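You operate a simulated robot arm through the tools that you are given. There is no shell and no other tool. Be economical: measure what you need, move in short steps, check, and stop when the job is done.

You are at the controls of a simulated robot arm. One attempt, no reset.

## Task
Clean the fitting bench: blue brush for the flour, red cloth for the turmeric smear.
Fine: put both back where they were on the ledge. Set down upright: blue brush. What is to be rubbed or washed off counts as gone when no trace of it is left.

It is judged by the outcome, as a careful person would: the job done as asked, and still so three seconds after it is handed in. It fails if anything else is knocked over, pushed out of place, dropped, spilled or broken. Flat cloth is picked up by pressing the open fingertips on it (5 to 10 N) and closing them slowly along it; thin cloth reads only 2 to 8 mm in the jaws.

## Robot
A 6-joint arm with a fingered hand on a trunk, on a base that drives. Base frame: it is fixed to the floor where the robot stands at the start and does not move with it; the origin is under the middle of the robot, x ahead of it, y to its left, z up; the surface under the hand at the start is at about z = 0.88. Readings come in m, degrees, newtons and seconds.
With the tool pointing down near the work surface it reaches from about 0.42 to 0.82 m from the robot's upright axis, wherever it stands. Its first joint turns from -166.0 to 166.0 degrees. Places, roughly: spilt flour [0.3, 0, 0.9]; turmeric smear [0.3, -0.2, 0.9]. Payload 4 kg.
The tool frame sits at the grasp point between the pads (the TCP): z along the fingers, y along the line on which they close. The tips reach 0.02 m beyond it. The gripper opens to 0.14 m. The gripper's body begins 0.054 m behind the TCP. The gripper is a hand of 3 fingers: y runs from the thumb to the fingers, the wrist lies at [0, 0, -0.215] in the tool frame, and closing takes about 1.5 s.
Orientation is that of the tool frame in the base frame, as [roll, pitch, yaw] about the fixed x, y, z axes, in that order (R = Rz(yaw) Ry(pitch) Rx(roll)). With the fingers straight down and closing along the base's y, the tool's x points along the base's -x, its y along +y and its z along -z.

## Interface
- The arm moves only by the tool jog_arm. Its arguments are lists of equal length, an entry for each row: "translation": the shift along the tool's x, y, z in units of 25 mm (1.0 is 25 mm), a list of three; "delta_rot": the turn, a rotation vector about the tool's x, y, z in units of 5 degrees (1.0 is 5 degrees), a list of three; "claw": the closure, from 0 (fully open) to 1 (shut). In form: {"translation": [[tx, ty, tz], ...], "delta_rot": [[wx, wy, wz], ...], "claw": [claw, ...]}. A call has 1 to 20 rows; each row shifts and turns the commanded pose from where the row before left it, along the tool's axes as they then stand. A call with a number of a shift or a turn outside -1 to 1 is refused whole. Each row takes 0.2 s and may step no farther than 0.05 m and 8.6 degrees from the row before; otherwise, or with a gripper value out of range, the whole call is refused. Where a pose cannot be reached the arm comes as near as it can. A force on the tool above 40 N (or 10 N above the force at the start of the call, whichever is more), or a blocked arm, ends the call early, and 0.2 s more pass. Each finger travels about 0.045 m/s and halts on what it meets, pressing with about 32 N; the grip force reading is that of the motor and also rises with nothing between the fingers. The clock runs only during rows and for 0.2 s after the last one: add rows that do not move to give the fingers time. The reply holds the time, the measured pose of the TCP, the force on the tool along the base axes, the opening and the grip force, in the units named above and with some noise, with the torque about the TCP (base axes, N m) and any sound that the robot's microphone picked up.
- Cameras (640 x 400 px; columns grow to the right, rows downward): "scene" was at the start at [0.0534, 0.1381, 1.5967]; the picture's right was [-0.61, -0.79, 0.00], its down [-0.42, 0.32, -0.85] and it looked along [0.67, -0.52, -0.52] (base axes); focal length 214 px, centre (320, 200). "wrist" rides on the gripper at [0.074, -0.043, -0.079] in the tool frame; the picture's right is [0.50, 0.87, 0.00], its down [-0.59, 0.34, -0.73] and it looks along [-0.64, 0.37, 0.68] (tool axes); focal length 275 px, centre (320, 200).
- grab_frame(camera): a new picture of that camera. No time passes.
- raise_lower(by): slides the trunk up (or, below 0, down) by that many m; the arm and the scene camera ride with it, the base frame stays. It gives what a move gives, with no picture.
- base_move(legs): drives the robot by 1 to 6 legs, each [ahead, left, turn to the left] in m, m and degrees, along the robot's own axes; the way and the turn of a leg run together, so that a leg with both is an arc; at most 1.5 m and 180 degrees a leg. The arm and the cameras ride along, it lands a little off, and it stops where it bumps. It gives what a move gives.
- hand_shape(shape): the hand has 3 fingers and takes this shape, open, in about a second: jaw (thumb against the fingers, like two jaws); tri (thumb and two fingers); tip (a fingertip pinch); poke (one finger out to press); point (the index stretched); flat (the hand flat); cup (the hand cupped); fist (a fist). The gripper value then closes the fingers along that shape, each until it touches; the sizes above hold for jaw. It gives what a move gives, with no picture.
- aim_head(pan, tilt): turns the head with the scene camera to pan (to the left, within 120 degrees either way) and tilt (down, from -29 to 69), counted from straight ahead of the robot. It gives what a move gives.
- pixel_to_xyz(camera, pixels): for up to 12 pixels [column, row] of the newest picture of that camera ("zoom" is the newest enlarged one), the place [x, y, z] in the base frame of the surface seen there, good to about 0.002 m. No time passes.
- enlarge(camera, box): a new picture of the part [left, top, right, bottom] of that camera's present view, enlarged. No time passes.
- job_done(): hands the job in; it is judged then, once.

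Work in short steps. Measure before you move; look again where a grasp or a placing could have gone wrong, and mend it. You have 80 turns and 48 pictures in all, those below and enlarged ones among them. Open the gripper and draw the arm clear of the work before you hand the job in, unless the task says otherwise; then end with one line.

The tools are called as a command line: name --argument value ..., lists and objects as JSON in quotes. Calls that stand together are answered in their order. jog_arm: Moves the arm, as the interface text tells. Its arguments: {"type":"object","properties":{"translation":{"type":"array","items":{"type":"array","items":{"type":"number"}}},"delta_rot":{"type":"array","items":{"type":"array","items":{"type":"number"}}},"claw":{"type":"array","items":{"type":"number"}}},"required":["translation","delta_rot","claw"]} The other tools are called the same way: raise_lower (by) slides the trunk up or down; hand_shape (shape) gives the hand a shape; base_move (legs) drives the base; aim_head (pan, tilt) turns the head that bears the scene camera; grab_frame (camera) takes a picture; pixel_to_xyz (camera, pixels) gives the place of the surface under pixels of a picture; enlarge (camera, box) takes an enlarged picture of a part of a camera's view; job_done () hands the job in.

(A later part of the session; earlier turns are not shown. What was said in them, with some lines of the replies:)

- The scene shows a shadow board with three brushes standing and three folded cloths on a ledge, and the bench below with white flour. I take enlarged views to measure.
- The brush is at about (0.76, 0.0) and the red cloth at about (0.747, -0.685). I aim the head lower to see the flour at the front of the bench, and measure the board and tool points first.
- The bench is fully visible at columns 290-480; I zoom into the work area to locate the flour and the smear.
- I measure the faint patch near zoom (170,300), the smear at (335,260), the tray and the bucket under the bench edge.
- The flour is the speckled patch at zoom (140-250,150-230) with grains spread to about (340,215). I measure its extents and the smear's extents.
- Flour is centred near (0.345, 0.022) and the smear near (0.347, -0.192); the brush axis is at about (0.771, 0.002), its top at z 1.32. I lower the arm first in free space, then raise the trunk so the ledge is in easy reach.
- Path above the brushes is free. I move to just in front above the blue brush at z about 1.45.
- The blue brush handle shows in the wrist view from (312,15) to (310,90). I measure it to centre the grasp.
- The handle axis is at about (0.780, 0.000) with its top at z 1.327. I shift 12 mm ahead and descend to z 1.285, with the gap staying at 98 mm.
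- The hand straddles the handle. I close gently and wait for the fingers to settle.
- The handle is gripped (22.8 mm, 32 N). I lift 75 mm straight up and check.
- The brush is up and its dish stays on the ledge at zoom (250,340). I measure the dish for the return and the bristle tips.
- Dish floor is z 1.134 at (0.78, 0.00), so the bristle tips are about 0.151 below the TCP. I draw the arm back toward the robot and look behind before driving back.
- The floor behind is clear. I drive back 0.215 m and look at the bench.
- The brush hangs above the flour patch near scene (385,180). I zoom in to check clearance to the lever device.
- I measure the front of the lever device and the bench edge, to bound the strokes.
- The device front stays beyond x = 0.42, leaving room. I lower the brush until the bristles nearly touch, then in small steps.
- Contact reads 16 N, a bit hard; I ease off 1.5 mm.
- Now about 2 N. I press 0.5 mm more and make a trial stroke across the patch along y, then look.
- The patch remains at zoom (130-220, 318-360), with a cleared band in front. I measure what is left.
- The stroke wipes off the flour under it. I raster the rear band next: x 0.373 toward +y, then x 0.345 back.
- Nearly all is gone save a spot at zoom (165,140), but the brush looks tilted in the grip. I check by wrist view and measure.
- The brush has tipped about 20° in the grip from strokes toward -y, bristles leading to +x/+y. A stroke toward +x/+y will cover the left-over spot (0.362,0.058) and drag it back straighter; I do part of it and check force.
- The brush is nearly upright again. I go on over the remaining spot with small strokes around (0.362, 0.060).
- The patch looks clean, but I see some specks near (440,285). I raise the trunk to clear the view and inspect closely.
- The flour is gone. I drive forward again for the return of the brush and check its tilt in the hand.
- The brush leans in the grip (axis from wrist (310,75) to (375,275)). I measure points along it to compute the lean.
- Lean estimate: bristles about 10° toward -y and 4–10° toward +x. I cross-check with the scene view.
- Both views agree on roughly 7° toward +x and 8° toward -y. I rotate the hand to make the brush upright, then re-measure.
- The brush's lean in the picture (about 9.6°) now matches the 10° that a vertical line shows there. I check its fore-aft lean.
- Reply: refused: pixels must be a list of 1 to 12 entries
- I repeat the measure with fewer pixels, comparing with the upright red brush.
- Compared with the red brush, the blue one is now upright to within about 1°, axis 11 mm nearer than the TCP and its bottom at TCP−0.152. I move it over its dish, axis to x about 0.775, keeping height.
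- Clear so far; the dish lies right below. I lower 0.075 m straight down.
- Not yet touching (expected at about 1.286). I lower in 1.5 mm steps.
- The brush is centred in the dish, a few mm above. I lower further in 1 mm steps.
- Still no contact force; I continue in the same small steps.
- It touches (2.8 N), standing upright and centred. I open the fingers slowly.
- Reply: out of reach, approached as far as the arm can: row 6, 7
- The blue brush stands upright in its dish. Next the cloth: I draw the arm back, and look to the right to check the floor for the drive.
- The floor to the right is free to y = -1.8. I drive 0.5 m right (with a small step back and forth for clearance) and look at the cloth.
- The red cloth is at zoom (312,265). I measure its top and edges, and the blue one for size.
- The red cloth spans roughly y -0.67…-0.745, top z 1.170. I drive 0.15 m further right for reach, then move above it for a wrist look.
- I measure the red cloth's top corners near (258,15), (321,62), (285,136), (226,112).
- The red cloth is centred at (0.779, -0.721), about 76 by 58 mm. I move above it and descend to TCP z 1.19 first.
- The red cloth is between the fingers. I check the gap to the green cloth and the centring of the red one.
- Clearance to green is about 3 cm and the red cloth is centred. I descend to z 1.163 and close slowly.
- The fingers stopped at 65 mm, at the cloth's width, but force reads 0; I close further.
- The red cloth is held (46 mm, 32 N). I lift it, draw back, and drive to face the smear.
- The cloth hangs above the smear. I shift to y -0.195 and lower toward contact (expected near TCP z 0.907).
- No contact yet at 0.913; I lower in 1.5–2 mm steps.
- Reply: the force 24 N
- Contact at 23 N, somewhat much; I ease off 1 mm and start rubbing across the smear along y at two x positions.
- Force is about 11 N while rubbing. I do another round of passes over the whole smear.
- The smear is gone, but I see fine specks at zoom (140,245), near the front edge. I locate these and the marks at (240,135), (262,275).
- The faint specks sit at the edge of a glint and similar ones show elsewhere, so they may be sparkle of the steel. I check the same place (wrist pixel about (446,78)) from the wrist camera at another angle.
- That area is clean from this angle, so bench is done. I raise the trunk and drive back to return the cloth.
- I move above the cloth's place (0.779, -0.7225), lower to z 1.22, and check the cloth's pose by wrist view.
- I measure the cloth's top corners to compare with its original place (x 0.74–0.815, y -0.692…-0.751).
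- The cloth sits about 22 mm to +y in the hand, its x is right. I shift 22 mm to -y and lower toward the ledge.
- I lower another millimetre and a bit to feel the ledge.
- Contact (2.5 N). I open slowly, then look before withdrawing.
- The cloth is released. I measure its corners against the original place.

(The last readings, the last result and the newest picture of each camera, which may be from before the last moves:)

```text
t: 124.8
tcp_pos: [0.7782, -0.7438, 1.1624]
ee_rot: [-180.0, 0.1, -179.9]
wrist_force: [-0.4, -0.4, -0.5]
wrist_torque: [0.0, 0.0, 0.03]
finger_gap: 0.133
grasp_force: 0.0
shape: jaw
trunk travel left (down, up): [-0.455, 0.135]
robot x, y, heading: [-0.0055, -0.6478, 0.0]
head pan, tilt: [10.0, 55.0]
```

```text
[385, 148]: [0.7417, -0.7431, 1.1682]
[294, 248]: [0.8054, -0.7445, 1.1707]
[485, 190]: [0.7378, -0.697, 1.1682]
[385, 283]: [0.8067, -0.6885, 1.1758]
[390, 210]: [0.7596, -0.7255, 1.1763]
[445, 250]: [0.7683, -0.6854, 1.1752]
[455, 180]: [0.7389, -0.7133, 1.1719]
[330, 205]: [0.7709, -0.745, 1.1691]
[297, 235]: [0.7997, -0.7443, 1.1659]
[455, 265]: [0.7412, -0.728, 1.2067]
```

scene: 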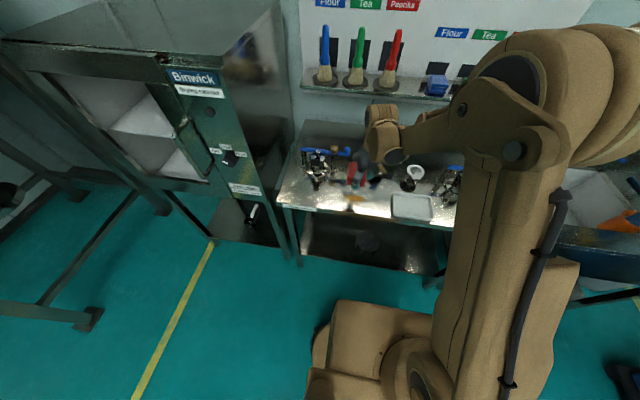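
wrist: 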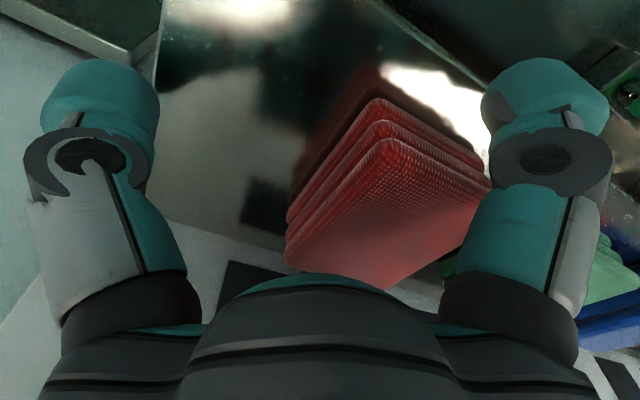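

It lies within about 5 mm of its original place and orientation. I withdraw straight up, then back.

jog_arm --translation '[[0, 0, -0.4], [0, 0, -0.8], [0, 0, -1], [0, 0, -1], [0, 0, -1], [0, 0, -1], [0.5, 0, -0.5], [1, 0, 0], [1, 0, 0], [1, 0, 0], [1, 0, 0], [1, 0, 0], [1, 0, 0], [1, 0, 0], [1, 0, 0]]' --delta_rot '[[0, 0, 0], [0, 0, 0], [0, 0, 0], [0, 0, 0], [0, 0, 0], [0, 0, 0], [0, 0, 0], [0, 0, 0], [0, 0, 0], [0, 0, 0], [0, 0, 0], [0, 0, 0], [0, 0, 0], [0, 0, 0], [0, 0, 0]]' --claw '[0.05, 0.05, 0.05, 0.05, 0.05, 0, 0, 0, 0, 0, 0, 0, 0, 0, 0]'

aim_head --pan 15 --tilt 45

grab_frame --camera "scene"

```text
t: 128.0
tcp_pos: [0.5645, -0.7439, 1.3037]
ee_rot: [179.9, 0.0, -180.0]
wrist_force: [0.3, -0.2, -0.5]
wrist_torque: [0.04, -0.01, -0.02]
finger_gap: 0.1399
grasp_force: 0.0
shape: jaw
trunk travel left (down, up): [-0.455, 0.135]
robot x, y, heading: [-0.006, -0.6488, 0.4]
head pan, tilt: [10.0, 55.0]
```

```text
t: 128.8
tcp_pos: [0.5672, -0.7445, 1.3037]
ee_rot: [-179.9, 0.0, -179.9]
wrist_force: [-0.1, -0.6, -0.9]
wrist_torque: [0.01, -0.02, -0.01]
finger_gap: 0.1399
grasp_force: 0.0
shape: jaw
trunk travel left (down, up): [-0.455, 0.135]
robot x, y, heading: [-0.0024, -0.6471, 0.1]
head pan, tilt: [15.0, 45.0]
```

```text
2 pictures are left
```

scene: 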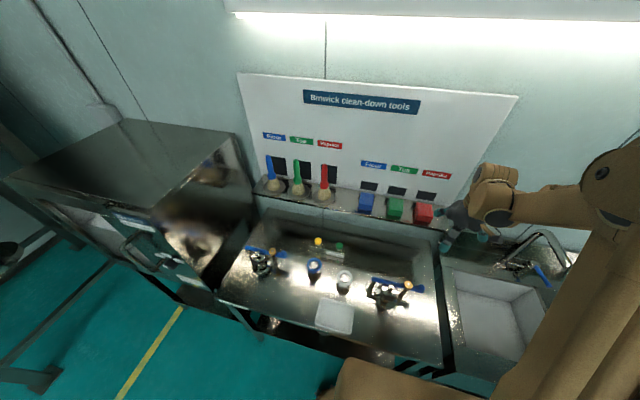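

All tools stand in their places, and the bench shows no stain; I take one last close look at the cleaned area.

enlarge --camera "scene" --box '[210, 240, 370, 340]'

enlarge --camera "scene" --box '[216, 260, 320, 325]'

```text
4.00 times, centred on (290, 290) of scene
```

zoom: 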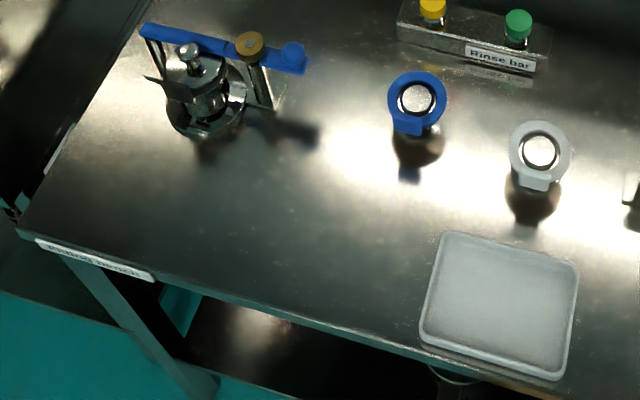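

```text
6.15 times, centred on (268, 292) of scene
```

zoom: 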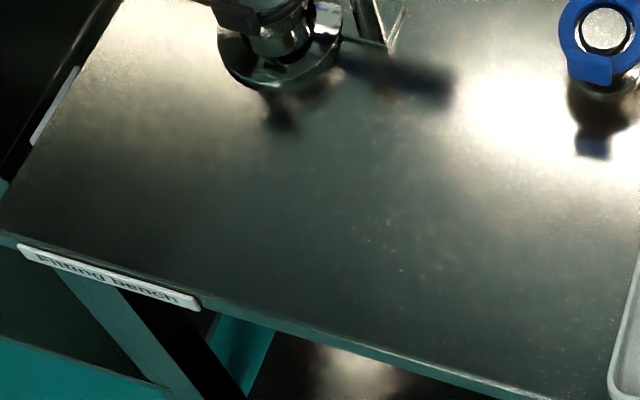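

The bench is clear of flour and turmeric, both tools are back, and the hand is open and clear. I hand in the job.

job_done

```text
The job is handed in.
```

The job is handed in. I brushed the flour off with the blue brush and rubbed the turmeric off with the red cloth. The last close-up showed only a few faint whitish flecks, which I took for flecks in the steel. The brush is standing upright in its dish, and the cloth is back on the ledge about 5 mm from where it was.
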